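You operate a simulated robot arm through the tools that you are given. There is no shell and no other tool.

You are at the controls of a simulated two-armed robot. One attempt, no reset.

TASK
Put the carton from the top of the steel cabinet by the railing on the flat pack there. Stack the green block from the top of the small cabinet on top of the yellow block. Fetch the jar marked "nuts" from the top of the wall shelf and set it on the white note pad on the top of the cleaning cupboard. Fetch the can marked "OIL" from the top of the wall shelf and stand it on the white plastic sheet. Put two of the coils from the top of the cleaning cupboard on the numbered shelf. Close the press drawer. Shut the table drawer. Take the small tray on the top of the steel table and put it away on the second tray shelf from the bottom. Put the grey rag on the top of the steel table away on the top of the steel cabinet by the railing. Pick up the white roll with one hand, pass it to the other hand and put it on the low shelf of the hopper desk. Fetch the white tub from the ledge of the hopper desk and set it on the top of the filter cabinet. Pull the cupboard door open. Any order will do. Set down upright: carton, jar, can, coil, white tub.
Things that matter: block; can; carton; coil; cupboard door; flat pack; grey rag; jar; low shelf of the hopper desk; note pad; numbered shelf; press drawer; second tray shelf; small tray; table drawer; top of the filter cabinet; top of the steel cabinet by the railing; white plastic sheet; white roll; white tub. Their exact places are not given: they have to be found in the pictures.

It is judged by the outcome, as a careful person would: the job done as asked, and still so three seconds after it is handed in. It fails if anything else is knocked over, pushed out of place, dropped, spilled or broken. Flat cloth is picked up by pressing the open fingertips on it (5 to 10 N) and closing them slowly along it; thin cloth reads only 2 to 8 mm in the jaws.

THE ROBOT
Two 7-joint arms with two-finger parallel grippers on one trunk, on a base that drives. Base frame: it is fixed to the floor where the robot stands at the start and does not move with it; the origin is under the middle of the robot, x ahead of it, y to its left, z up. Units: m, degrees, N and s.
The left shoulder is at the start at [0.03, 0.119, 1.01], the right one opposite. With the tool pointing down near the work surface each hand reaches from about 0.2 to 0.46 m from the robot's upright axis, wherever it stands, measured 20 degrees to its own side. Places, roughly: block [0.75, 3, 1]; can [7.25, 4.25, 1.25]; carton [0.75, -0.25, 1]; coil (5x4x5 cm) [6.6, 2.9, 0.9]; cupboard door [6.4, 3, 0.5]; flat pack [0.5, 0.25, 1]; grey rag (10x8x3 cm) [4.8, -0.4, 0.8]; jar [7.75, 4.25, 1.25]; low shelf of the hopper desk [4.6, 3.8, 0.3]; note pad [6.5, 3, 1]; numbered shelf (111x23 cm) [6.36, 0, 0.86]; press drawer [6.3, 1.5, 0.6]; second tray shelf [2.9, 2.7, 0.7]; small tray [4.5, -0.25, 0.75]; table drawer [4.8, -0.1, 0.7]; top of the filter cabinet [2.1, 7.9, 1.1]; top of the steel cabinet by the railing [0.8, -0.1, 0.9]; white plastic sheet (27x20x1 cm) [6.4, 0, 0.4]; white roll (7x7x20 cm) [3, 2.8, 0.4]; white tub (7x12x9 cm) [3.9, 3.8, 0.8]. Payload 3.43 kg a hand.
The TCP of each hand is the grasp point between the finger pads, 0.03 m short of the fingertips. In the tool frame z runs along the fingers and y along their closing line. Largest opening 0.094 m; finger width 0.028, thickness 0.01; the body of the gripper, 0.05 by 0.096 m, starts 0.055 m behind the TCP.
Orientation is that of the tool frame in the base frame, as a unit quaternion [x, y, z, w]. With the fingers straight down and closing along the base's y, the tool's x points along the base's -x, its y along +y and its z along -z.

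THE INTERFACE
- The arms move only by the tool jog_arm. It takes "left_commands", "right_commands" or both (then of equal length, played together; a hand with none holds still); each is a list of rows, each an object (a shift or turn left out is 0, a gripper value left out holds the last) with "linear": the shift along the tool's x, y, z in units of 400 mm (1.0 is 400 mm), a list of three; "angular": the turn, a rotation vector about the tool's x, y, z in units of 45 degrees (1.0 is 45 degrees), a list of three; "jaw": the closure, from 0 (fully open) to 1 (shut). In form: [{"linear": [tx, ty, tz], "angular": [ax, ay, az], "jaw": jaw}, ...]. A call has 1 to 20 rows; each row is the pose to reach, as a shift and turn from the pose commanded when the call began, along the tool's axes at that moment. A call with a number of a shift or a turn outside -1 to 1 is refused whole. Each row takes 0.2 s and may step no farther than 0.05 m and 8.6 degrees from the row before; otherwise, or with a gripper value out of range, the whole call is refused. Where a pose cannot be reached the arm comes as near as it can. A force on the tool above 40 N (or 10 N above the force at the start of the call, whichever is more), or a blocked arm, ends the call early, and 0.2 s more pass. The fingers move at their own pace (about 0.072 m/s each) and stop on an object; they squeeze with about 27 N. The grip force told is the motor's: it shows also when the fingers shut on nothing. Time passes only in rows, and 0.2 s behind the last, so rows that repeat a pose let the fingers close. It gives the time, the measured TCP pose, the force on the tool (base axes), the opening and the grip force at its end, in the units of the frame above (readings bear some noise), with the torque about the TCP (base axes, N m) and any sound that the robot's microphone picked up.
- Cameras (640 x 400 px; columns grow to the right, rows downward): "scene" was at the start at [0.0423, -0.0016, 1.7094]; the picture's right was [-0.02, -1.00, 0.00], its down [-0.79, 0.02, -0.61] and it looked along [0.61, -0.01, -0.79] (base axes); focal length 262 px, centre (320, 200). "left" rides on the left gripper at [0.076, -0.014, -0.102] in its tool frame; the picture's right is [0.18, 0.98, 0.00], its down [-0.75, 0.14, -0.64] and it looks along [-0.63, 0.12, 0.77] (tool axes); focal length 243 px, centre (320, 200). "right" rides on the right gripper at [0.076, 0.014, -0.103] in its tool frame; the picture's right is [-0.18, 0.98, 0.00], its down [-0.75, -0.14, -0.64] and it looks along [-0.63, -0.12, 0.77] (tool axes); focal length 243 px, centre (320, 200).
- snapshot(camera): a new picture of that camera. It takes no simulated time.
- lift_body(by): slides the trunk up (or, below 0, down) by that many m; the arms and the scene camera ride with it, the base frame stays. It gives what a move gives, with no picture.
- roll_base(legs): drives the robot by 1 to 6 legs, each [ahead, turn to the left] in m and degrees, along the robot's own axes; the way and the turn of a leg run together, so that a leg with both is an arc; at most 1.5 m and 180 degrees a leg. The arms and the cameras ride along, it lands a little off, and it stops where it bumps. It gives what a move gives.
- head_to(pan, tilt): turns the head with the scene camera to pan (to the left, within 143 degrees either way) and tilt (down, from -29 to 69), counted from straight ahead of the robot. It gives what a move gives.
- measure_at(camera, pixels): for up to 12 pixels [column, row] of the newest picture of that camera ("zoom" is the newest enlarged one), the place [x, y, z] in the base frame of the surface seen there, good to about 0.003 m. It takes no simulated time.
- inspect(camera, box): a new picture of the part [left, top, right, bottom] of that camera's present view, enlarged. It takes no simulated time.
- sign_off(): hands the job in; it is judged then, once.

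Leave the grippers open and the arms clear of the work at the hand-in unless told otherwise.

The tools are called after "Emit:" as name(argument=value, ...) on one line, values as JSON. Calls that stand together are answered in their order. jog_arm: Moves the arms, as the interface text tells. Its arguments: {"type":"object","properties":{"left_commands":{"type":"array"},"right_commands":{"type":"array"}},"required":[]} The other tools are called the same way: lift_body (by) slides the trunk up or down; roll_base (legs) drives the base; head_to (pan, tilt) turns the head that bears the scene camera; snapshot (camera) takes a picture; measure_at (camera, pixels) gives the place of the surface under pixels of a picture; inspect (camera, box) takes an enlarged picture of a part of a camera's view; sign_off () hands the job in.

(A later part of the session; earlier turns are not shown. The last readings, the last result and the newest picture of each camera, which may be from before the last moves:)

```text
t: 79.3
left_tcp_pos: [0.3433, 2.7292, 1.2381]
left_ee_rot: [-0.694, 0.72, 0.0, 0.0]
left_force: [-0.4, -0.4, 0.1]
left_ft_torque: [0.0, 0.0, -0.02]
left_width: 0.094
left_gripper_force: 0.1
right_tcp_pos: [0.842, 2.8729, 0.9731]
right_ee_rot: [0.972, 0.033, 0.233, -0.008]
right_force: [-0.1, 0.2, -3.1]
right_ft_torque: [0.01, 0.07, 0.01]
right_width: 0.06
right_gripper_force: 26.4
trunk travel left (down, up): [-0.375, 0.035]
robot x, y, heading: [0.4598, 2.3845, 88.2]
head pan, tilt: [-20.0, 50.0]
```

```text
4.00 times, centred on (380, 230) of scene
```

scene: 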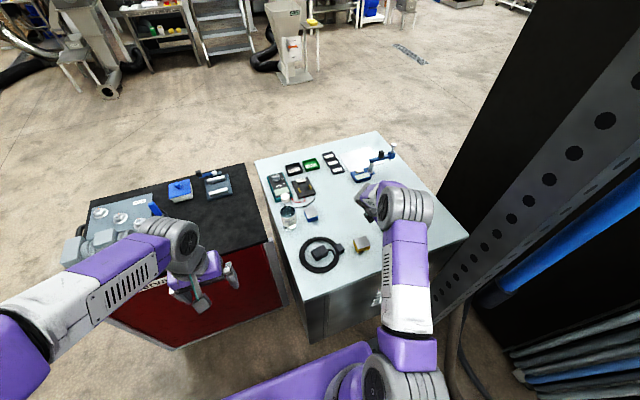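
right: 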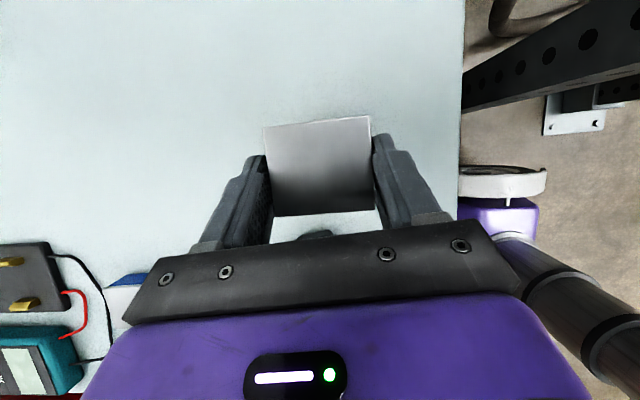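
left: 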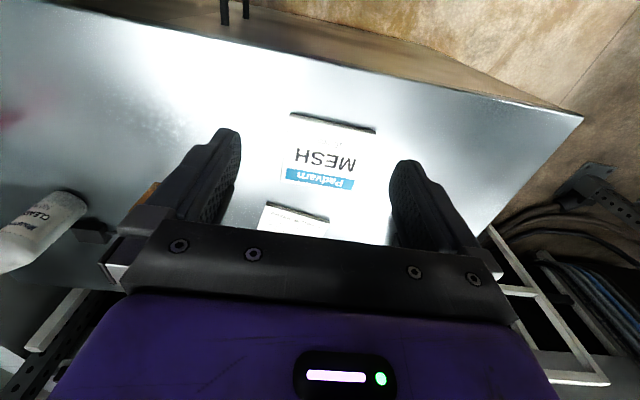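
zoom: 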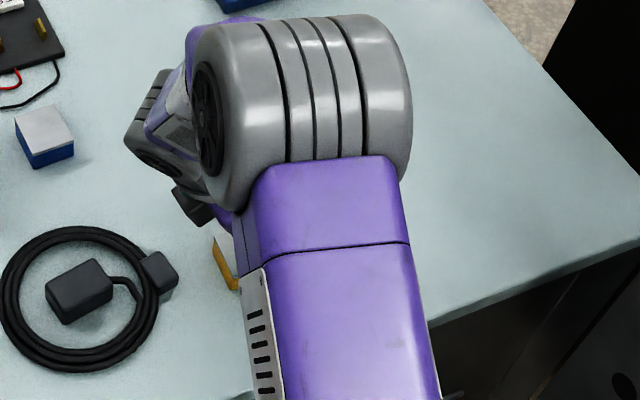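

Emit:
measure_at(camera="right", pixels=[[268, 130], [367, 120], [372, 206], [278, 212], [320, 165], [470, 210], [530, 210], [500, 185], [540, 180], [470, 165], [500, 230]])

```text
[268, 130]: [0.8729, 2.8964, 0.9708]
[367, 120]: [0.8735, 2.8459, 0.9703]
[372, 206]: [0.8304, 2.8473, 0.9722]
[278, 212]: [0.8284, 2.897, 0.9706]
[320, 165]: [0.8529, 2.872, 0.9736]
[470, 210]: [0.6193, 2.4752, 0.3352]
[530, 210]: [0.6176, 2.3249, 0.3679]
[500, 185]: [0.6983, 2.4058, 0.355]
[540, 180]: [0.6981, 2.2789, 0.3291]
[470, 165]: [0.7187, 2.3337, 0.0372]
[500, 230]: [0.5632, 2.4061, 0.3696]
```

Green is centred over yellow. Lowering 0.040 m, then in small steps.

Emit:
jog_arm(right_commands=[{"linear": [-0.0114, 0, 0.0223]}, {"linear": [-0.0228, 0, 0.0446]}, {"linear": [-0.0342, 0, 0.067]}, {"linear": [-0.0456, 0, 0.0892]}, {"linear": [-0.0456, 0, 0.0892]}])

Emit:
snapshot(camera="right")

```text
t: 80.5
left_tcp_pos: [0.3438, 2.7301, 1.2378]
left_ee_rot: [-0.694, 0.72, 0.0, 0.0]
left_force: [0.3, -0.2, 0.4]
left_ft_torque: [0.0, 0.01, 0.0]
left_width: 0.0945
left_gripper_force: 0.1
right_tcp_pos: [0.8409, 2.8723, 0.9337]
right_ee_rot: [0.972, 0.034, 0.233, -0.008]
right_force: [0.4, -0.1, -3.4]
right_ft_torque: [0.01, 0.05, 0.0]
right_width: 0.0604
right_gripper_force: 26.7
trunk travel left (down, up): [-0.375, 0.035]
robot x, y, heading: [0.4617, 2.3848, 87.9]
head pan, tilt: [-20.0, 50.0]
```

```text
taken
```

right: 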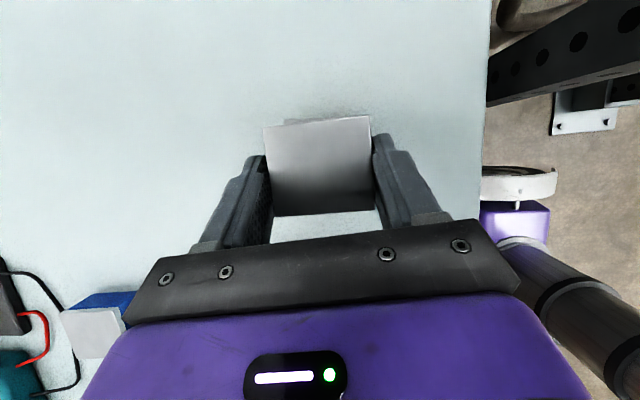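

Emit:
jog_arm(right_commands=[{"linear": [-0.0023, 0, 0.0045]}, {"linear": [-0.0046, 0, 0.009]}, {"linear": [-0.006, 0, 0.0112]}, {"linear": [-0.006, 0, 0.0112]}])

```text
t: 81.5
left_tcp_pos: [0.3416, 2.7309, 1.2399]
left_ee_rot: [-0.694, 0.72, 0.001, -0.001]
left_force: [-0.1, -0.4, -0.5]
left_ft_torque: [0.07, -0.01, 0.01]
left_width: 0.094
left_gripper_force: 0.0
right_tcp_pos: [0.8415, 2.8717, 0.9296]
right_ee_rot: [0.972, 0.034, 0.233, -0.008]
right_force: [-0.4, -0.2, -4.1]
right_ft_torque: [0.01, 0.04, 0.02]
right_width: 0.06
right_gripper_force: 27.0
trunk travel left (down, up): [-0.375, 0.035]
robot x, y, heading: [0.4572, 2.3803, 88.1]
head pan, tilt: [-20.0, 50.0]
```

Not touching yet (force -4.1 N). A few more millimetres.

Emit:
jog_arm(right_commands=[{"linear": [-0.0023, 0, 0.0045]}, {"linear": [-0.004, 0, 0.0078]}, {"linear": [-0.004, 0, 0.0078]}])

```text
t: 82.3
left_tcp_pos: [0.3429, 2.7301, 1.2381]
left_ee_rot: [-0.693, 0.721, 0.0, 0.0]
left_force: [0.2, -0.1, 0.8]
left_ft_torque: [-0.04, 0.02, 0.01]
left_width: 0.094
left_gripper_force: 0.1
right_tcp_pos: [0.8403, 2.8707, 0.9265]
right_ee_rot: [0.972, 0.034, 0.233, -0.008]
right_force: [-1.4, 0.0, -2.3]
right_ft_torque: [-0.03, 0.0, -0.02]
right_width: 0.0602
right_gripper_force: 27.2
trunk travel left (down, up): [-0.375, 0.035]
robot x, y, heading: [0.4624, 2.3854, 88.2]
head pan, tilt: [-20.0, 50.0]
```

Contact is just starting. 1 mm more.

Emit:
jog_arm(right_commands=[{"linear": [-0.0012, 0, 0.0022]}, {"linear": [-0.0018, 0, 0.0034]}, {"linear": [-0.0018, 0, 0.0034]}])

```text
t: 83.1
left_tcp_pos: [0.3421, 2.7291, 1.2387]
left_ee_rot: [-0.693, 0.72, 0.0, 0.0]
left_force: [-0.4, 0.1, -0.6]
left_ft_torque: [0.0, -0.02, -0.01]
left_width: 0.094
left_gripper_force: 0.1
right_tcp_pos: [0.8415, 2.8708, 0.9259]
right_ee_rot: [0.972, 0.033, 0.234, -0.009]
right_force: [-1.5, -2.3, 10.0]
right_ft_torque: [-0.34, 0.07, -0.07]
right_width: 0.0602
right_gripper_force: 26.8
trunk travel left (down, up): [-0.375, 0.035]
robot x, y, heading: [0.4587, 2.3812, 88.1]
head pan, tilt: [-20.0, 50.0]
```

Contact at 10 N. Easing 1 mm and opening.

Emit:
jog_arm(right_commands=[{"linear": [0.001, 0, -0.002]}, {"linear": [0.001, 0, -0.002], "jaw": 0.3}, {"linear": [0.001, 0, -0.002], "jaw": 0.15}, {"linear": [0.001, 0, -0.002], "jaw": 0}, {"linear": [0.001, 0, -0.002], "jaw": 0}])

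Emit:
snapshot(camera="right")

```text
t: 84.3
left_tcp_pos: [0.3416, 2.7299, 1.2384]
left_ee_rot: [-0.694, 0.72, 0.001, 0.0]
left_force: [0.2, -0.7, 0.1]
left_ft_torque: [0.04, -0.03, 0.0]
left_width: 0.0943
left_gripper_force: 0.1
right_tcp_pos: [0.841, 2.8698, 0.9254]
right_ee_rot: [0.972, 0.034, 0.233, -0.008]
right_force: [0.6, 0.2, -0.1]
right_ft_torque: [0.0, -0.03, 0.02]
right_width: 0.0937
right_gripper_force: 0.0
trunk travel left (down, up): [-0.375, 0.035]
robot x, y, heading: [0.4599, 2.3828, 87.9]
head pan, tilt: [-20.0, 50.0]
```

```text
taken
```

right: 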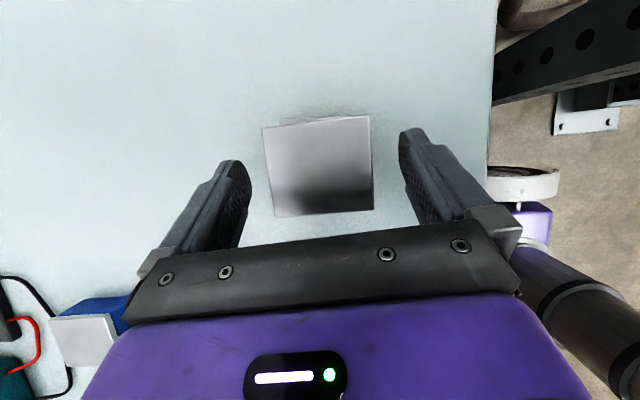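

Released. Retracting back along the tool axis and checking the stack.

Emit:
jog_arm(right_commands=[{"linear": [0, 0, -0.03]}, {"linear": [0, 0, -0.08]}, {"linear": [0, 0, -0.15]}, {"linear": [0, 0, -0.25]}, {"linear": [0, 0, -0.35]}, {"linear": [0, 0, -0.45]}])

Emit:
snapshot(camera="right")

Emit:
inspect(camera="scene", box=[280, 180, 440, 280])

```text
t: 85.7
left_tcp_pos: [0.3428, 2.7282, 1.2386]
left_ee_rot: [-0.693, 0.721, 0.0, 0.001]
left_force: [0.3, -0.6, 0.7]
left_ft_torque: [0.06, -0.02, -0.03]
left_width: 0.0941
left_gripper_force: 0.1
right_tcp_pos: [0.7612, 2.8665, 1.0859]
right_ee_rot: [0.972, 0.033, 0.233, -0.008]
right_force: [0.5, -0.2, 0.2]
right_ft_torque: [0.05, -0.03, 0.0]
right_width: 0.0942
right_gripper_force: 0.0
trunk travel left (down, up): [-0.375, 0.035]
robot x, y, heading: [0.46, 2.3825, 87.9]
head pan, tilt: [-20.0, 50.0]
```

```text
taken
```

right: 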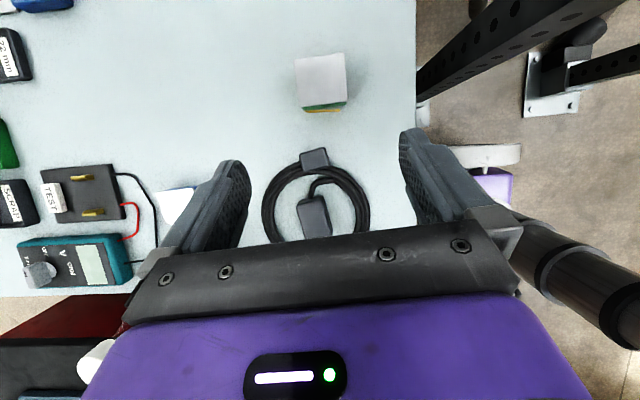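

```text
4.00 times, centred on (360, 230) of scene
```

zoom: 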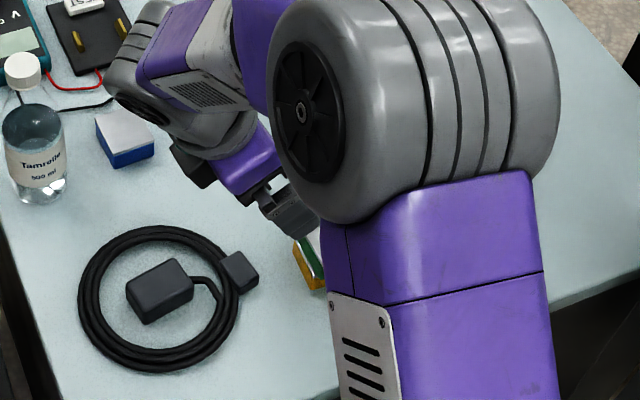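

Green sits on yellow. Raising and pulling the right hand back, undoing the tilt and turn.

Emit:
jog_arm(right_commands=[{"linear": [-0.017, 0.057, -0.065], "angular": [0, -0.12, 0]}, {"linear": [-0.033, 0.114, -0.129], "angular": [0, -0.24, 0]}, {"linear": [-0.05, 0.171, -0.193], "angular": [0, -0.36, 0]}, {"linear": [-0.066, 0.228, -0.258], "angular": [0, -0.48, 0]}, {"linear": [-0.083, 0.285, -0.322], "angular": [0, -0.6, 0]}])

Emit:
jog_arm(right_commands=[{"angular": [0, 0, 0.18]}, {"angular": [0, 0, 0.36]}, {"angular": [0, 0, 0.54]}, {"angular": [0, 0, 0.72]}])

Emit:
jog_arm(right_commands=[{"angular": [0, 0, 0.18]}, {"angular": [0, 0, 0.36]}, {"angular": [0, 0, 0.54]}, {"angular": [0, 0, 0.72]}])

Emit:
jog_arm(right_commands=[{"angular": [0, 0, 0.18]}, {"angular": [0, 0, 0.36]}, {"angular": [0, 0, 0.54]}, {"angular": [0, 0, 0.69]}])

Emit:
inspect(camera="scene", box=[280, 180, 440, 280])

```text
t: 86.9
left_tcp_pos: [0.3422, 2.7292, 1.2393]
left_ee_rot: [-0.693, 0.721, 0.0, 0.0]
left_force: [-0.5, -0.1, -0.5]
left_ft_torque: [0.01, 0.01, 0.01]
left_width: 0.094
left_gripper_force: 0.2
right_tcp_pos: [0.6821, 2.7439, 1.1861]
right_ee_rot: [0.999, 0.035, 0.0, 0.001]
right_force: [0.0, -0.7, 0.0]
right_ft_torque: [0.03, -0.03, -0.03]
right_width: 0.0941
right_gripper_force: 0.1
trunk travel left (down, up): [-0.375, 0.035]
robot x, y, heading: [0.4616, 2.3846, 88.2]
head pan, tilt: [-20.0, 50.0]
```

```text
t: 87.9
left_tcp_pos: [0.3441, 2.7296, 1.2392]
left_ee_rot: [-0.693, 0.721, -0.001, -0.001]
left_force: [1.0, 0.2, 0.0]
left_ft_torque: [0.0, -0.02, 0.02]
left_width: 0.094
left_gripper_force: 0.0
right_tcp_pos: [0.6798, 2.7459, 1.1868]
right_ee_rot: [0.969, -0.247, 0.0, 0.001]
right_force: [0.3, -0.3, 0.2]
right_ft_torque: [-0.02, -0.01, 0.0]
right_width: 0.0943
right_gripper_force: 0.0
trunk travel left (down, up): [-0.375, 0.035]
robot x, y, heading: [0.4574, 2.3819, 87.8]
head pan, tilt: [-20.0, 50.0]
```

```text
t: 88.9
left_tcp_pos: [0.3433, 2.7295, 1.2386]
left_ee_rot: [-0.693, 0.721, 0.0, 0.0]
left_force: [0.2, -0.6, 0.0]
left_ft_torque: [0.01, 0.0, 0.01]
left_width: 0.0941
left_gripper_force: 0.1
right_tcp_pos: [0.6776, 2.7455, 1.184]
right_ee_rot: [0.861, -0.508, 0.0, -0.001]
right_force: [-0.4, -0.9, -0.2]
right_ft_torque: [-0.04, 0.03, 0.02]
right_width: 0.094
right_gripper_force: 0.0
trunk travel left (down, up): [-0.375, 0.035]
robot x, y, heading: [0.4589, 2.3852, 88.0]
head pan, tilt: [-20.0, 50.0]
```

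```text
t: 89.9
left_tcp_pos: [0.343, 2.7295, 1.2388]
left_ee_rot: [-0.693, 0.721, 0.0, 0.0]
left_force: [-0.1, 0.3, 0.3]
left_ft_torque: [-0.05, 0.01, 0.01]
left_width: 0.0938
left_gripper_force: 0.0
right_tcp_pos: [0.6792, 2.7455, 1.1855]
right_ee_rot: [-0.694, 0.72, 0.0, 0.0]
right_force: [-0.8, -1.1, 0.4]
right_ft_torque: [0.01, 0.02, 0.0]
right_width: 0.094
right_gripper_force: 0.2
trunk travel left (down, up): [-0.375, 0.035]
robot x, y, heading: [0.465, 2.3825, 88.3]
head pan, tilt: [-20.0, 50.0]
```

```text
4.00 times, centred on (360, 230) of scene
```

zoom: 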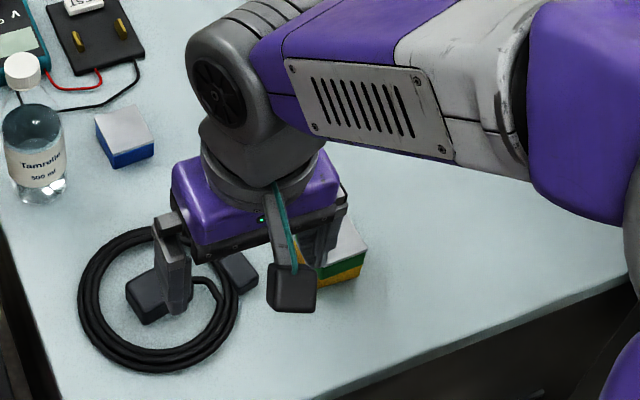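

The stack looks right. Now I back off 0.5 m and swing left around the red cabinet.

Emit:
roll_base(legs=[[-0.5, 0], [0, 62], [1.1, 0]])

Emit:
head_to(pan=-70, tilt=25)

Emit:
snapshot(camera="scene")

```text
t: 100.7
left_tcp_pos: [-0.8315, 2.4974, 1.2376]
left_ee_rot: [0.963, -0.27, 0.001, 0.0]
left_force: [-0.2, 0.7, 0.2]
left_ft_torque: [0.03, -0.01, 0.0]
left_width: 0.094
left_gripper_force: 0.1
right_tcp_pos: [-0.6798, 2.7992, 1.1852]
right_ee_rot: [0.963, -0.268, 0.0, 0.0]
right_force: [-1.1, 0.4, 0.3]
right_ft_torque: [-0.02, -0.03, -0.04]
right_width: 0.0942
right_gripper_force: 0.2
trunk travel left (down, up): [-0.375, 0.035]
robot x, y, heading: [-0.4724, 2.4327, 148.7]
head pan, tilt: [-20.0, 50.0]
```

```text
t: 101.8
left_tcp_pos: [-0.8314, 2.4977, 1.2386]
left_ee_rot: [0.963, -0.27, 0.0, 0.0]
left_force: [-0.4, 1.0, -0.3]
left_ft_torque: [0.0, -0.03, -0.01]
left_width: 0.0939
left_gripper_force: 0.0
right_tcp_pos: [-0.6811, 2.7995, 1.186]
right_ee_rot: [0.963, -0.269, 0.0, 0.0]
right_force: [-0.5, -0.2, -0.1]
right_ft_torque: [-0.02, -0.02, 0.01]
right_width: 0.0938
right_gripper_force: 0.1
trunk travel left (down, up): [-0.375, 0.035]
robot x, y, heading: [-0.4714, 2.4329, 148.8]
head pan, tilt: [-70.0, 25.0]
```

```text
taken
```

scene: 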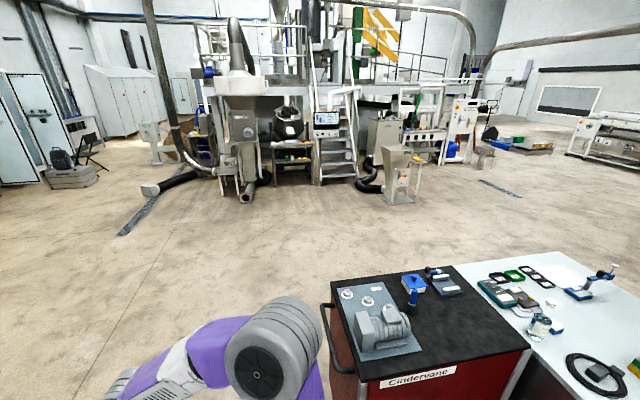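

Open floor lies beyond. I check the red cabinet's handle position before passing it.

Emit:
measure_at(camera="scene", pixels=[[328, 310], [335, 365], [320, 280], [455, 265], [390, 195], [150, 190], [60, 180], [500, 145], [580, 150]])

Emit:
roll_base(legs=[[0, -50], [1.4, 0]])

Emit:
head_to(pan=-90, tilt=20)

Emit:
snapshot(camera="scene")

```text
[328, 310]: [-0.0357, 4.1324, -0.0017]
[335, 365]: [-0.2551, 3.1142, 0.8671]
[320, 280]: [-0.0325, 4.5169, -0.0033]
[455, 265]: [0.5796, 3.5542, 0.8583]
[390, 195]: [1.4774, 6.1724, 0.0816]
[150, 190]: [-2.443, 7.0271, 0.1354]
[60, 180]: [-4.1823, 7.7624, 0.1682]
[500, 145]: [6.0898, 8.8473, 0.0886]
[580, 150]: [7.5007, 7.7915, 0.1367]
```

```text
t: 111.0
left_tcp_pos: [-0.8597, 4.1168, 1.2383]
left_ee_rot: [0.756, -0.655, 0.0, 0.0]
left_force: [-0.8, -0.2, -0.3]
left_ft_torque: [0.01, -0.01, -0.03]
left_width: 0.0941
left_gripper_force: 0.0
right_tcp_pos: [-0.5311, 4.1962, 1.1867]
right_ee_rot: [0.758, -0.652, -0.002, 0.001]
right_force: [-0.5, 0.6, -0.1]
right_ft_torque: [0.0, 0.03, -0.04]
right_width: 0.0939
right_gripper_force: 0.1
trunk travel left (down, up): [-0.375, 0.035]
robot x, y, heading: [-0.6822, 3.7994, 98.3]
head pan, tilt: [-70.0, 25.0]
```

```text
t: 111.8
left_tcp_pos: [-0.8606, 4.1189, 1.2386]
left_ee_rot: [0.756, -0.654, 0.0, -0.001]
left_force: [-0.2, 0.1, 0.6]
left_ft_torque: [0.0, -0.02, 0.02]
left_width: 0.0941
left_gripper_force: 0.0
right_tcp_pos: [-0.5322, 4.1956, 1.185]
right_ee_rot: [0.758, -0.653, 0.001, 0.0]
right_force: [0.9, 0.5, 0.2]
right_ft_torque: [0.01, 0.0, 0.01]
right_width: 0.0939
right_gripper_force: 0.0
trunk travel left (down, up): [-0.375, 0.035]
robot x, y, heading: [-0.6834, 3.8025, 98.6]
head pan, tilt: [-90.0, 20.0]
```

```text
taken
```

scene: 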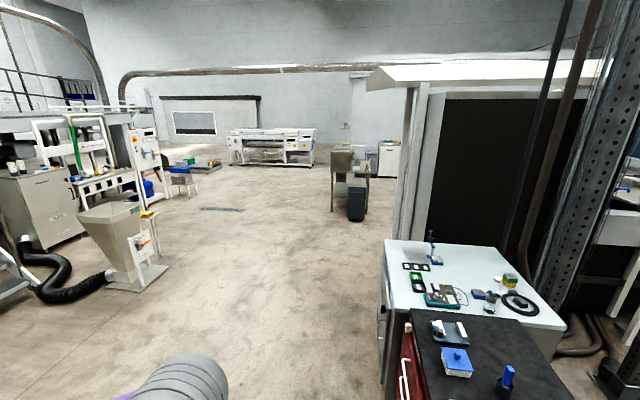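

Looking along +x I see the hopper desk at about (350,180) and open floor. I go ahead 0.4 m, then turn right and drive along y≈4.2.

Emit:
roll_base(legs=[[0.4, 0], [0, -98], [1.5, 0], [0.6, 0]])

Emit:
head_to(pan=-45, tilt=20)

Emit:
snapshot(camera="scene")

Emit:
head_to(pan=10, tilt=20)

Emit:
snapshot(camera="scene")

```text
t: 128.5
left_tcp_pos: [1.6755, 4.2707, 1.2387]
left_ee_rot: [0.011, 1.0, -0.001, 0.0]
left_force: [0.5, -0.8, -0.3]
left_ft_torque: [0.02, 0.01, -0.03]
left_width: 0.0942
left_gripper_force: 0.0
right_tcp_pos: [1.697, 3.9335, 1.1863]
right_ee_rot: [0.009, 1.0, 0.0, 0.0]
right_force: [0.6, -0.7, 0.3]
right_ft_torque: [-0.02, -0.04, 0.02]
right_width: 0.094
right_gripper_force: 0.0
trunk travel left (down, up): [-0.375, 0.035]
robot x, y, heading: [1.336, 4.148, -0.9]
head pan, tilt: [-90.0, 20.0]
```

```text
t: 129.6
left_tcp_pos: [1.6766, 4.2715, 1.2386]
left_ee_rot: [0.011, 1.0, -0.001, 0.0]
left_force: [0.3, 0.1, -0.5]
left_ft_torque: [0.02, 0.03, -0.01]
left_width: 0.0941
left_gripper_force: 0.1
right_tcp_pos: [1.6969, 3.9344, 1.1851]
right_ee_rot: [0.008, 1.0, 0.001, 0.0]
right_force: [0.1, 0.5, -0.5]
right_ft_torque: [-0.02, -0.07, 0.0]
right_width: 0.0942
right_gripper_force: 0.1
trunk travel left (down, up): [-0.375, 0.035]
robot x, y, heading: [1.3332, 4.151, -1.3]
head pan, tilt: [-45.0, 20.0]
```

```text
taken
```

scene: 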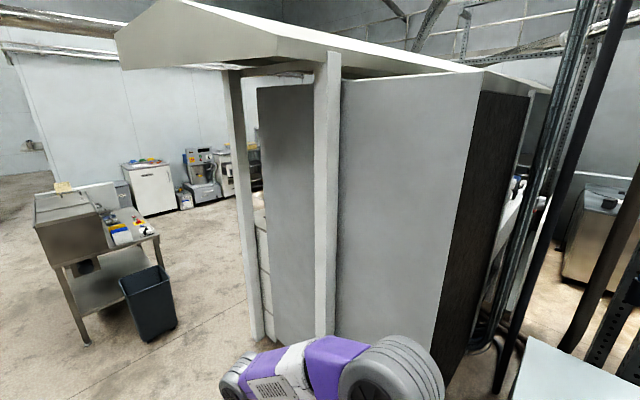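

```text
t: 130.8
left_tcp_pos: [1.6773, 4.2711, 1.2394]
left_ee_rot: [0.011, 1.0, 0.0, 0.0]
left_force: [0.1, 0.5, 0.5]
left_ft_torque: [0.01, 0.0, 0.03]
left_width: 0.0942
left_gripper_force: 0.2
right_tcp_pos: [1.6965, 3.933, 1.1844]
right_ee_rot: [0.008, 1.0, -0.001, 0.0]
right_force: [0.4, -0.8, -0.5]
right_ft_torque: [0.0, 0.0, -0.02]
right_width: 0.0938
right_gripper_force: 0.0
trunk travel left (down, up): [-0.375, 0.035]
robot x, y, heading: [1.3309, 4.1433, -1.0]
head pan, tilt: [10.0, 20.0]
```

```text
taken
```

scene: 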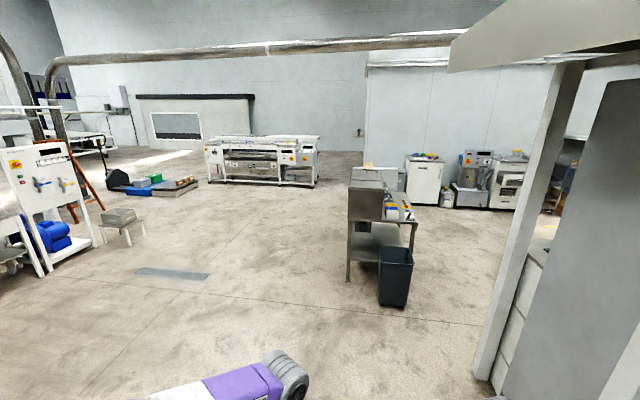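

I see the hopper desk with a dark bin at (395,275) and the oven enclosure at right. Measuring these.

Emit:
measure_at(camera="scene", pixels=[[348, 278], [395, 305], [380, 250], [410, 250], [478, 370], [500, 390], [365, 240], [395, 215], [365, 190], [425, 200], [470, 205], [505, 205]])

Emit:
inspect(camera="scene", box=[330, 140, 450, 320])

```text
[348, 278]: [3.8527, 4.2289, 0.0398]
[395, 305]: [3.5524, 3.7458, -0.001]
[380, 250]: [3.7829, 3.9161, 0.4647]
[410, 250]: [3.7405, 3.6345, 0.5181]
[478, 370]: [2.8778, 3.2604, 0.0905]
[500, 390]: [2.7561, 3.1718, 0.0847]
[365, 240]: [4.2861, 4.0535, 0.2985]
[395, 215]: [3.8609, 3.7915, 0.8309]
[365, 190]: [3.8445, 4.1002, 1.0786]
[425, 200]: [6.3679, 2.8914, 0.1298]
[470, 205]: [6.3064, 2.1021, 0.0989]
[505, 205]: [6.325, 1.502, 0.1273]
```

```text
2.22 times, centred on (390, 230) of scene
```

zoom: 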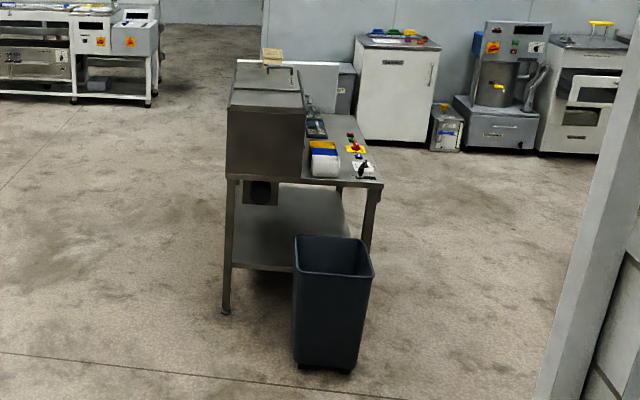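

The gap between the bin and the enclosure post is about 0.7 m. I drive 1.2 m further to look at it and the tray shelves behind the enclosure.

Emit:
roll_base(legs=[[1.3, 0]])

Emit:
head_to(pan=-50, tilt=30)

Emit:
snapshot(camera="scene")

```text
t: 137.4
left_tcp_pos: [2.9855, 4.2309, 1.2387]
left_ee_rot: [0.019, 1.0, 0.0, 0.001]
left_force: [0.4, -0.9, 0.6]
left_ft_torque: [-0.01, -0.02, -0.01]
left_width: 0.0939
left_gripper_force: 0.1
right_tcp_pos: [3.0016, 3.893, 1.1856]
right_ee_rot: [0.017, 1.0, 0.0, 0.0]
right_force: [-0.1, 0.1, -0.1]
right_ft_torque: [-0.01, 0.02, -0.01]
right_width: 0.094
right_gripper_force: 0.1
trunk travel left (down, up): [-0.375, 0.035]
robot x, y, heading: [2.6408, 4.1164, -1.8]
head pan, tilt: [10.0, 20.0]
```

```text
t: 138.7
left_tcp_pos: [2.9853, 4.2327, 1.2386]
left_ee_rot: [0.019, 1.0, 0.0, 0.0]
left_force: [-0.4, 0.5, -0.2]
left_ft_torque: [0.03, -0.03, 0.01]
left_width: 0.0938
left_gripper_force: 0.0
right_tcp_pos: [3.001, 3.8927, 1.1858]
right_ee_rot: [0.017, 1.0, 0.0, 0.0]
right_force: [-0.5, -0.4, 0.1]
right_ft_torque: [0.0, -0.02, 0.01]
right_width: 0.0942
right_gripper_force: 0.1
trunk travel left (down, up): [-0.375, 0.035]
robot x, y, heading: [2.6369, 4.1152, -2.0]
head pan, tilt: [-50.0, 30.0]
```

```text
taken
```

scene: 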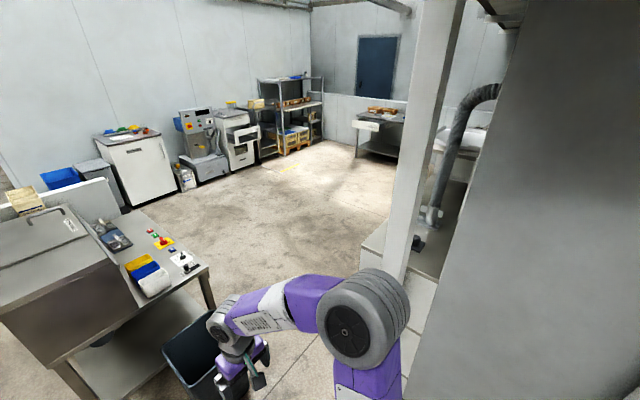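

I measure the gap: bin corners, post, white plinth.

Emit:
measure_at(camera="scene", pixels=[[395, 265], [385, 240], [400, 290], [425, 300], [165, 350], [215, 320], [265, 345], [370, 240], [230, 395], [410, 240], [450, 220], [465, 190]])

```text
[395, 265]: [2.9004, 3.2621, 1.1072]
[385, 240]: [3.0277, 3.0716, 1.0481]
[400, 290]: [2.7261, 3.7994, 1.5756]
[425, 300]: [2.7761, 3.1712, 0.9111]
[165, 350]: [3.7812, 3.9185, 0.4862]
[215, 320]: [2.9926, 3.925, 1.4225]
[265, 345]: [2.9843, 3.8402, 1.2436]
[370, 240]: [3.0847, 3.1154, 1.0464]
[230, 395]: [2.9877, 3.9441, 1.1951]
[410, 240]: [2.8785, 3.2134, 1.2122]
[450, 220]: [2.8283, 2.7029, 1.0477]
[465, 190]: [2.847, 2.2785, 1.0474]
```

A machine table (z≈1.05) with its corner near (3.1,3.12) forms one side of the gap. To make the robot narrower, I stretch both hands forward a little, which draws the elbows in; then I look at the bin and this corner.

Emit:
jog_arm(left_commands=[{"linear": [-0.08, 0, 0]}, {"linear": [-0.16, 0, 0]}, {"linear": [-0.24, 0, 0]}, {"linear": [-0.325, 0, 0]}], right_commands=[{"linear": [-0.08, 0.05, -0.04]}, {"linear": [-0.16, 0.1, -0.08]}, {"linear": [-0.24, 0.15, -0.12]}, {"linear": [-0.325, 0.2, -0.15]}])

Emit:
roll_base(legs=[[-0.27, 0], [0, -33]])

Emit:
head_to(pan=0, tilt=35)

Emit:
snapshot(camera="scene")

```text
t: 139.7
left_tcp_pos: [3.1192, 4.2287, 1.2378]
left_ee_rot: [0.019, 1.0, 0.0, -0.001]
left_force: [0.3, 0.1, 0.6]
left_ft_torque: [0.02, 0.05, 0.01]
left_width: 0.094
left_gripper_force: 0.0
right_tcp_pos: [3.1381, 3.9695, 1.2463]
right_ee_rot: [0.016, 1.0, 0.0, -0.001]
right_force: [1.4, -0.1, -0.3]
right_ft_torque: [0.02, 0.04, 0.03]
right_width: 0.0942
right_gripper_force: 0.0
trunk travel left (down, up): [-0.375, 0.035]
robot x, y, heading: [2.6374, 4.1147, -1.9]
head pan, tilt: [-50.0, 30.0]
```

```text
t: 143.2
left_tcp_pos: [2.8307, 3.9592, 1.2386]
left_ee_rot: [0.302, 0.953, 0.001, 0.0]
left_force: [0.3, -0.8, 0.3]
left_ft_torque: [-0.02, -0.03, -0.04]
left_width: 0.0941
left_gripper_force: 0.1
right_tcp_pos: [2.7071, 3.7311, 1.2463]
right_ee_rot: [0.3, 0.954, 0.0, 0.0]
right_force: [-0.3, 0.1, 0.4]
right_ft_torque: [-0.01, -0.02, 0.0]
right_width: 0.0942
right_gripper_force: 0.1
trunk travel left (down, up): [-0.375, 0.035]
robot x, y, heading: [2.3717, 4.1221, -35.1]
head pan, tilt: [-50.0, 30.0]
```

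```text
t: 144.4
left_tcp_pos: [2.8308, 3.9593, 1.2391]
left_ee_rot: [0.303, 0.953, 0.0, 0.0]
left_force: [-0.1, 0.3, 0.3]
left_ft_torque: [-0.01, -0.03, -0.01]
left_width: 0.0941
left_gripper_force: 0.0
right_tcp_pos: [2.7065, 3.732, 1.2472]
right_ee_rot: [0.3, 0.954, 0.0, 0.0]
right_force: [0.6, -0.5, 1.2]
right_ft_torque: [0.0, -0.01, 0.02]
right_width: 0.0939
right_gripper_force: 0.1
trunk travel left (down, up): [-0.375, 0.035]
robot x, y, heading: [2.368, 4.1257, -35.1]
head pan, tilt: [0.0, 35.0]
```

```text
taken
```

scene: 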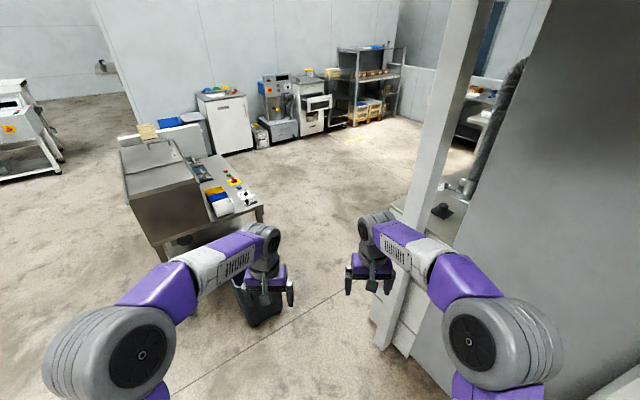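

I measure the gap again from here: bin (260,310), post foot (380,340), table corner near (400,225).

Emit:
measure_at(camera="scene", pixels=[[283, 310], [262, 328], [240, 300], [376, 345], [410, 355], [400, 300], [390, 205], [405, 225], [440, 215], [395, 265], [320, 330], [350, 250]])

Emit:
inspect(camera="scene", box=[220, 170, 480, 370])

```text
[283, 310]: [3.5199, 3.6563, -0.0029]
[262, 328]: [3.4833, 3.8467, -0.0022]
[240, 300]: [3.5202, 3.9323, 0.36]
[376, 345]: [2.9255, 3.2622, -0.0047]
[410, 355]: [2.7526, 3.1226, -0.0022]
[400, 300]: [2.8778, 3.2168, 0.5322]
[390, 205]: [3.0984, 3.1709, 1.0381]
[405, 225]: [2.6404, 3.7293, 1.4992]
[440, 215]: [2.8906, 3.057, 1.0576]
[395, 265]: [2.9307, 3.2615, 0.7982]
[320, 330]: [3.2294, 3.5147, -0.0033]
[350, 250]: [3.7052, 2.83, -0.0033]
```

```text
2.00 times, centred on (350, 270) of scene
```

zoom: 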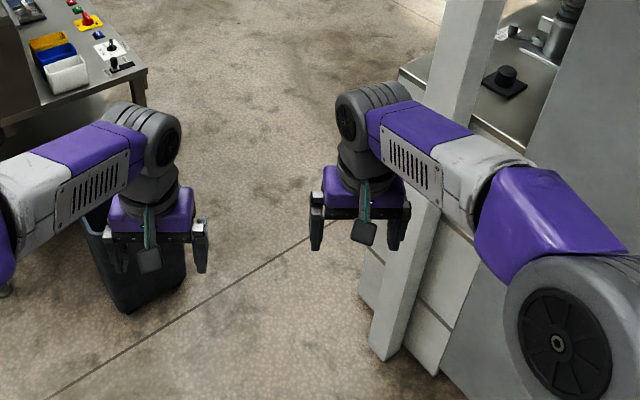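

The gap is only about 0.6 m — too narrow for the 0.52 m base. I go around the hopper desk on its far (north) side instead.

Emit:
roll_base(legs=[[0, 78], [1.35, 0], [0, -43], [1.0, 0]])

Emit:
snapshot(camera="scene")

```text
t: 161.2
left_tcp_pos: [4.8344, 5.1071, 1.2388]
left_ee_rot: [0.021, 1.0, 0.0, 0.001]
left_force: [-0.2, 0.2, -0.2]
left_ft_torque: [-0.01, -0.02, 0.03]
left_width: 0.0943
left_gripper_force: 0.1
right_tcp_pos: [4.8546, 4.8505, 1.2471]
right_ee_rot: [0.018, 1.0, 0.0, 0.0]
right_force: [0.3, 0.8, 0.8]
right_ft_torque: [-0.02, -0.01, 0.01]
right_width: 0.094
right_gripper_force: 0.0
trunk travel left (down, up): [-0.375, 0.035]
robot x, y, heading: [4.3607, 4.9927, -2.1]
head pan, tilt: [0.0, 35.0]
```

```text
taken
```

scene: 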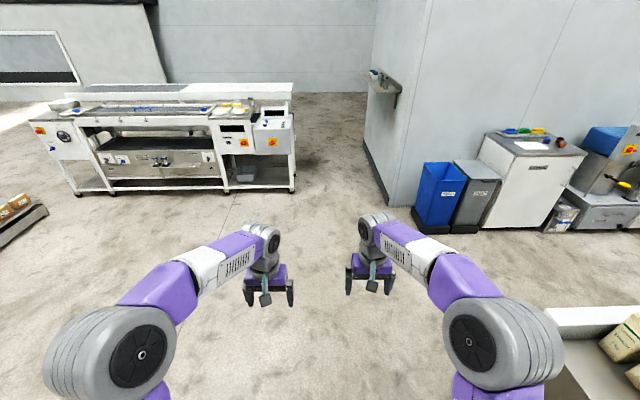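

The wall shelf is on the north face of the partition at (383,80). As I'm close, I fetch jar and can now. Driving 1.5 m ahead and looking.

Emit:
roll_base(legs=[[1.5, 2]])

Emit:
head_to(pan=-15, tilt=25)

Emit:
snapshot(camera="scene")

```text
t: 168.5
left_tcp_pos: [6.3085, 5.0544, 1.2387]
left_ee_rot: [0.021, 1.0, 0.0, 0.0]
left_force: [0.7, -0.1, -0.2]
left_ft_torque: [-0.02, 0.0, -0.02]
left_width: 0.094
left_gripper_force: 0.1
right_tcp_pos: [6.3271, 4.7964, 1.2461]
right_ee_rot: [0.018, 1.0, 0.0, 0.0]
right_force: [-0.2, -0.6, 1.2]
right_ft_torque: [0.0, -0.03, 0.05]
right_width: 0.0941
right_gripper_force: 0.1
trunk travel left (down, up): [-0.375, 0.035]
robot x, y, heading: [5.8322, 4.9398, -2.0]
head pan, tilt: [0.0, 35.0]
```

```text
t: 169.3
left_tcp_pos: [6.3077, 5.0551, 1.2395]
left_ee_rot: [0.02, 1.0, 0.0, 0.001]
left_force: [-0.8, -0.9, 0.7]
left_ft_torque: [0.03, -0.01, 0.05]
left_width: 0.0938
left_gripper_force: 0.0
right_tcp_pos: [6.3273, 4.7968, 1.2473]
right_ee_rot: [0.018, 1.0, -0.001, 0.0]
right_force: [0.2, -0.1, -0.1]
right_ft_torque: [-0.02, -0.01, -0.03]
right_width: 0.094
right_gripper_force: 0.1
trunk travel left (down, up): [-0.375, 0.035]
robot x, y, heading: [5.8341, 4.9409, -2.3]
head pan, tilt: [-15.0, 25.0]
```

```text
taken
```

scene: 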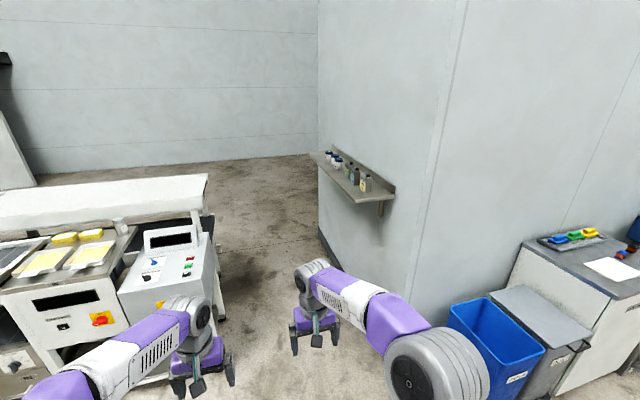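

The wall shelf carries bottles/cans near (350–368,180) and blue-lidded jars near (332,158). Measuring and enlarging.

Emit:
inspect(camera="scene", box=[300, 135, 410, 215])

Emit:
measure_at(camera="scene", pixels=[[312, 155], [357, 202], [395, 195], [330, 240], [425, 290], [218, 320], [210, 250], [225, 300], [320, 180], [250, 280], [330, 300], [205, 200]])

```text
5.00 times, centred on (355, 175) of scene
```

zoom: 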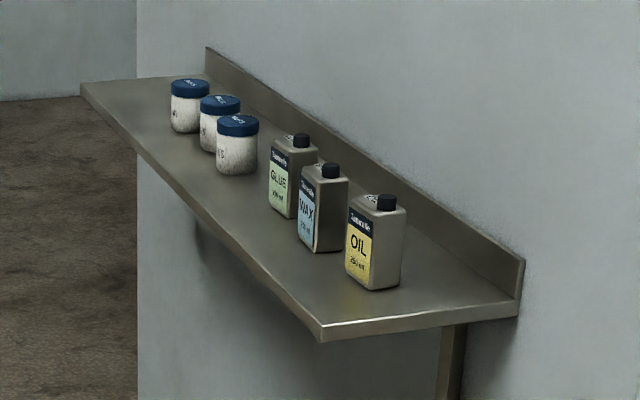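

```text
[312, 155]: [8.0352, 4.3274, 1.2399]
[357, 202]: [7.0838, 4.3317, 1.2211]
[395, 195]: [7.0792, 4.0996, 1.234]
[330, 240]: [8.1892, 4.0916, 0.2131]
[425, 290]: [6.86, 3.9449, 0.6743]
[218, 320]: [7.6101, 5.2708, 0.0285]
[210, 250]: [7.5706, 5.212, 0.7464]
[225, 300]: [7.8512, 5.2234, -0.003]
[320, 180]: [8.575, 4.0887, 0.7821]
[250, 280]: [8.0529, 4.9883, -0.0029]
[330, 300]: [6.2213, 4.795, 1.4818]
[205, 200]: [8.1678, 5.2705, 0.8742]
```

Shelf x 7.08–8.05, y 4.10–4.33, z≈1.24; the aisle to the printer is 0.88 m wide. OIL is the nearest container; the jar lids must be read closer. Driving ahead 1.25 m.

Emit:
roll_base(legs=[[1.25, 0]])

Emit:
head_to(pan=-55, tilt=30)

Emit:
inspect(camera="scene", box=[220, 110, 420, 270])

Emit:
snapshot(camera="scene")

```text
t: 175.6
left_tcp_pos: [7.5568, 4.9949, 1.2383]
left_ee_rot: [0.027, 1.0, 0.0, 0.0]
left_force: [-0.2, -0.4, -0.3]
left_ft_torque: [0.0, -0.03, -0.01]
left_width: 0.0937
left_gripper_force: 0.0
right_tcp_pos: [7.5723, 4.7366, 1.2468]
right_ee_rot: [0.024, 1.0, -0.001, 0.001]
right_force: [-0.1, -0.2, -0.3]
right_ft_torque: [0.01, 0.02, -0.01]
right_width: 0.094
right_gripper_force: 0.0
trunk travel left (down, up): [-0.375, 0.035]
robot x, y, heading: [7.0791, 4.8922, -3.0]
head pan, tilt: [-15.0, 25.0]
```

```text
t: 176.7
left_tcp_pos: [7.5566, 4.9954, 1.2393]
left_ee_rot: [0.027, 1.0, 0.0, 0.001]
left_force: [-0.5, 0.2, -0.5]
left_ft_torque: [0.03, -0.03, 0.02]
left_width: 0.0939
left_gripper_force: 0.0
right_tcp_pos: [7.5714, 4.7374, 1.2475]
right_ee_rot: [0.024, 1.0, 0.0, 0.0]
right_force: [-0.5, 0.7, -0.3]
right_ft_torque: [0.03, 0.01, -0.01]
right_width: 0.0941
right_gripper_force: 0.1
trunk travel left (down, up): [-0.375, 0.035]
robot x, y, heading: [7.0784, 4.8898, -2.6]
head pan, tilt: [-55.0, 30.0]
```

```text
2.50 times, centred on (320, 190) of scene
```

zoom: 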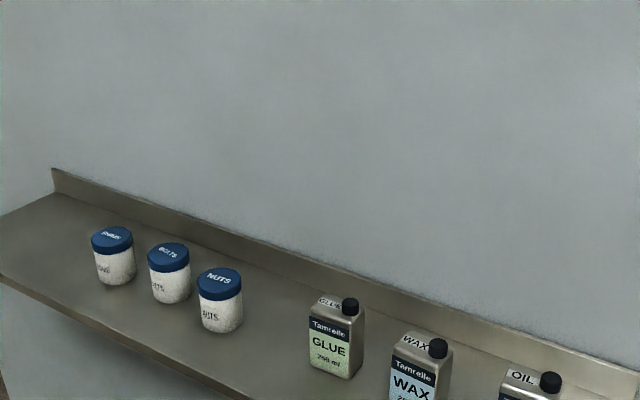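

```text
taken
```

scene: 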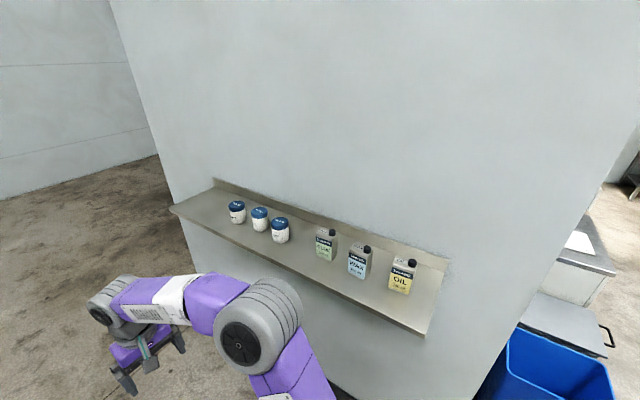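

The "NUTS" jar is the right one of the three at (280,230); the OIL can is the rightmost at (402,275). Measuring.

Emit:
measure_at(camera="zoom", pixels=[[219, 278], [199, 285], [241, 285], [222, 330], [168, 252], [170, 300], [188, 262], [336, 302], [335, 372], [312, 340], [100, 340], [358, 340]])

Emit:
measure_at(camera="scene", pixels=[[402, 265], [388, 285], [412, 290], [400, 293], [413, 262], [392, 262], [360, 250], [358, 278], [370, 275], [425, 300], [280, 245], [420, 330]])

```text
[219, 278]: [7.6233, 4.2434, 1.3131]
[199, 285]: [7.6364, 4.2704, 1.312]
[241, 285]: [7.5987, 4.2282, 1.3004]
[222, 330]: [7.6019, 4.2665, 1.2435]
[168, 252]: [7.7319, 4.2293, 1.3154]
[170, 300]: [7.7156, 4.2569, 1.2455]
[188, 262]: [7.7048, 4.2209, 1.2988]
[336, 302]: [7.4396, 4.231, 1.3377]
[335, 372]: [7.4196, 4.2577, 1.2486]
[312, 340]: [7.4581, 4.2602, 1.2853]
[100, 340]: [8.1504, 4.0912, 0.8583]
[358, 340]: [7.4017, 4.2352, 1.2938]
```

```text
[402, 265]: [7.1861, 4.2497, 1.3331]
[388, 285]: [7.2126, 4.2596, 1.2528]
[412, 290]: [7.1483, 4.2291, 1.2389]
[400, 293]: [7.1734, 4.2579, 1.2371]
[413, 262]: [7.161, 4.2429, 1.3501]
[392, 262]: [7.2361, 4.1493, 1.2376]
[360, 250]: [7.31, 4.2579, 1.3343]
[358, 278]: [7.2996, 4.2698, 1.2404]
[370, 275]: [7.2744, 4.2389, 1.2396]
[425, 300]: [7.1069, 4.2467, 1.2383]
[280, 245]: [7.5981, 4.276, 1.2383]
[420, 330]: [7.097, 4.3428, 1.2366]
```

NUTS jar: centre ≈(7.622,4.243), lid z 1.313. OIL can: x≈7.155–7.225, y≈4.22–4.26, top z 1.333. I first raise the trunk fully and pull the hands in and up, so turning toward the shelf is safe.

Emit:
lift_body(by=0.035)

Emit:
jog_arm(left_commands=[{"linear": [0, 0, -0.1]}, {"linear": [0, 0, -0.2]}, {"linear": [0.1, 0, -0.25]}, {"linear": [0.2, 0, -0.3]}, {"linear": [0.3, 0, -0.33]}, {"linear": [0.4, 0, -0.36]}, {"linear": [0.45, 0, -0.4]}], right_commands=[{"linear": [0, 0, -0.1]}, {"linear": [0, 0, -0.2]}, {"linear": [0.1, 0, -0.25]}, {"linear": [0.2, 0, -0.3]}, {"linear": [0.3, 0, -0.33]}, {"linear": [0.4, 0, -0.36]}, {"linear": [0.45, 0, -0.4]}])

```text
t: 177.5
left_tcp_pos: [7.5566, 4.9967, 1.2745]
left_ee_rot: [0.027, 1.0, 0.001, 0.0]
left_force: [0.1, -0.3, 0.7]
left_ft_torque: [0.02, -0.04, 0.02]
left_width: 0.0942
left_gripper_force: 0.0
right_tcp_pos: [7.5718, 4.7365, 1.2822]
right_ee_rot: [0.024, 1.0, 0.001, 0.0]
right_force: [0.1, -0.2, 0.4]
right_ft_torque: [0.0, -0.02, 0.02]
right_width: 0.0939
right_gripper_force: 0.0
trunk travel left (down, up): [-0.41, 0.0]
robot x, y, heading: [7.0795, 4.8879, -2.7]
head pan, tilt: [-55.0, 30.0]
```

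```text
t: 179.1
left_tcp_pos: [7.3736, 5.0045, 1.435]
left_ee_rot: [0.027, 1.0, -0.001, 0.0]
left_force: [0.1, 0.3, 0.8]
left_ft_torque: [0.0, -0.01, -0.01]
left_width: 0.0942
left_gripper_force: 0.1
right_tcp_pos: [7.3901, 4.7466, 1.4398]
right_ee_rot: [0.024, 1.0, 0.0, -0.001]
right_force: [-0.8, 0.0, 0.0]
right_ft_torque: [0.02, -0.03, 0.01]
right_width: 0.0943
right_gripper_force: 0.1
trunk travel left (down, up): [-0.41, 0.0]
robot x, y, heading: [7.0763, 4.8903, -2.7]
head pan, tilt: [-55.0, 30.0]
```

Hands are now high (z≈1.44). Driving ahead 0.32 m and turning right 87° to face the shelf.

Emit:
roll_base(legs=[[0.33, 0], [0, -87.2]])

Emit:
head_to(pan=0, tilt=45)

Emit:
snapshot(camera="scene")

```text
t: 185.0
left_tcp_pos: [7.5224, 4.5792, 1.4348]
left_ee_rot: [0.722, 0.691, 0.0, 0.0]
left_force: [-0.7, 1.1, -0.2]
left_ft_torque: [0.04, -0.01, 0.02]
left_width: 0.0941
left_gripper_force: 0.0
right_tcp_pos: [7.2652, 4.5602, 1.4395]
right_ee_rot: [0.719, 0.695, 0.001, 0.0]
right_force: [-0.7, -0.1, -0.1]
right_ft_torque: [-0.03, -0.02, -0.04]
right_width: 0.0941
right_gripper_force: 0.1
trunk travel left (down, up): [-0.41, 0.0]
robot x, y, heading: [7.4028, 4.8741, -92.0]
head pan, tilt: [-55.0, 30.0]
```

```text
t: 186.3
left_tcp_pos: [7.5231, 4.5782, 1.4357]
left_ee_rot: [0.722, 0.692, 0.001, 0.0]
left_force: [-0.5, -0.3, 1.0]
left_ft_torque: [0.01, -0.02, 0.01]
left_width: 0.0941
left_gripper_force: 0.0
right_tcp_pos: [7.2652, 4.5597, 1.4401]
right_ee_rot: [0.72, 0.694, 0.0, 0.0]
right_force: [-0.2, 0.5, -0.3]
right_ft_torque: [0.01, 0.0, 0.01]
right_width: 0.0942
right_gripper_force: 0.1
trunk travel left (down, up): [-0.41, 0.0]
robot x, y, heading: [7.4033, 4.8736, -91.9]
head pan, tilt: [0.0, 45.0]
```

```text
taken
```

scene: 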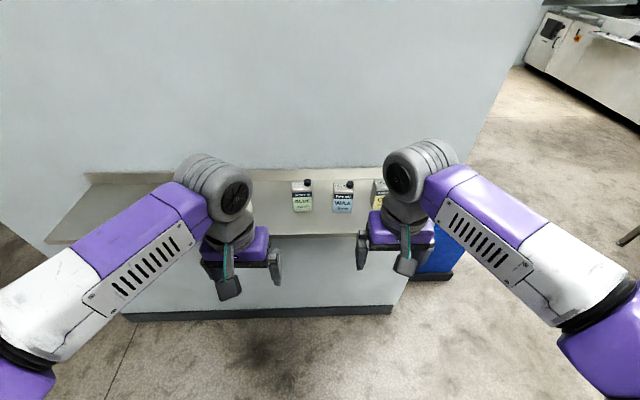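

Driving 0.13 m closer to the shelf, then taking pictures with both hand cameras.

Emit:
roll_base(legs=[[0.13, 0]])

Emit:
snapshot(camera="left")

Emit:
snapshot(camera="right")

```text
t: 187.5
left_tcp_pos: [7.5173, 4.4537, 1.4348]
left_ee_rot: [0.723, 0.691, -0.001, 0.0]
left_force: [0.8, -0.6, -0.4]
left_ft_torque: [0.01, -0.03, -0.01]
left_width: 0.0942
left_gripper_force: 0.1
right_tcp_pos: [7.2609, 4.4374, 1.4407]
right_ee_rot: [0.721, 0.693, 0.0, 0.0]
right_force: [-0.7, 0.1, -0.8]
right_ft_torque: [-0.02, -0.01, -0.02]
right_width: 0.0937
right_gripper_force: 0.0
trunk travel left (down, up): [-0.41, 0.0]
robot x, y, heading: [7.4001, 4.7471, -92.1]
head pan, tilt: [0.0, 45.0]
```

```text
taken
```

left: 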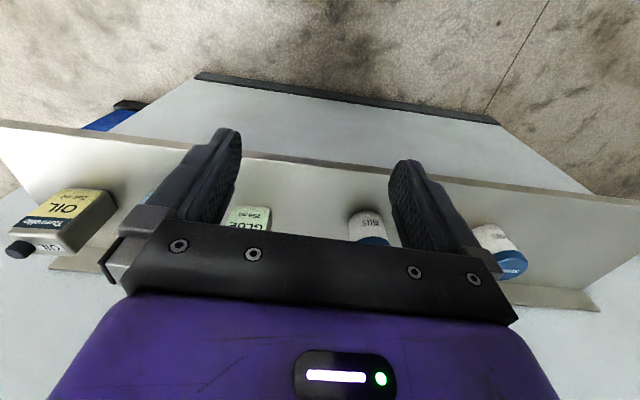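

```text
taken
```

right: 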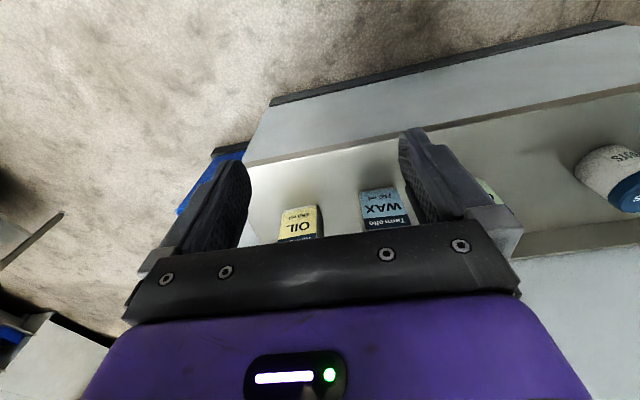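

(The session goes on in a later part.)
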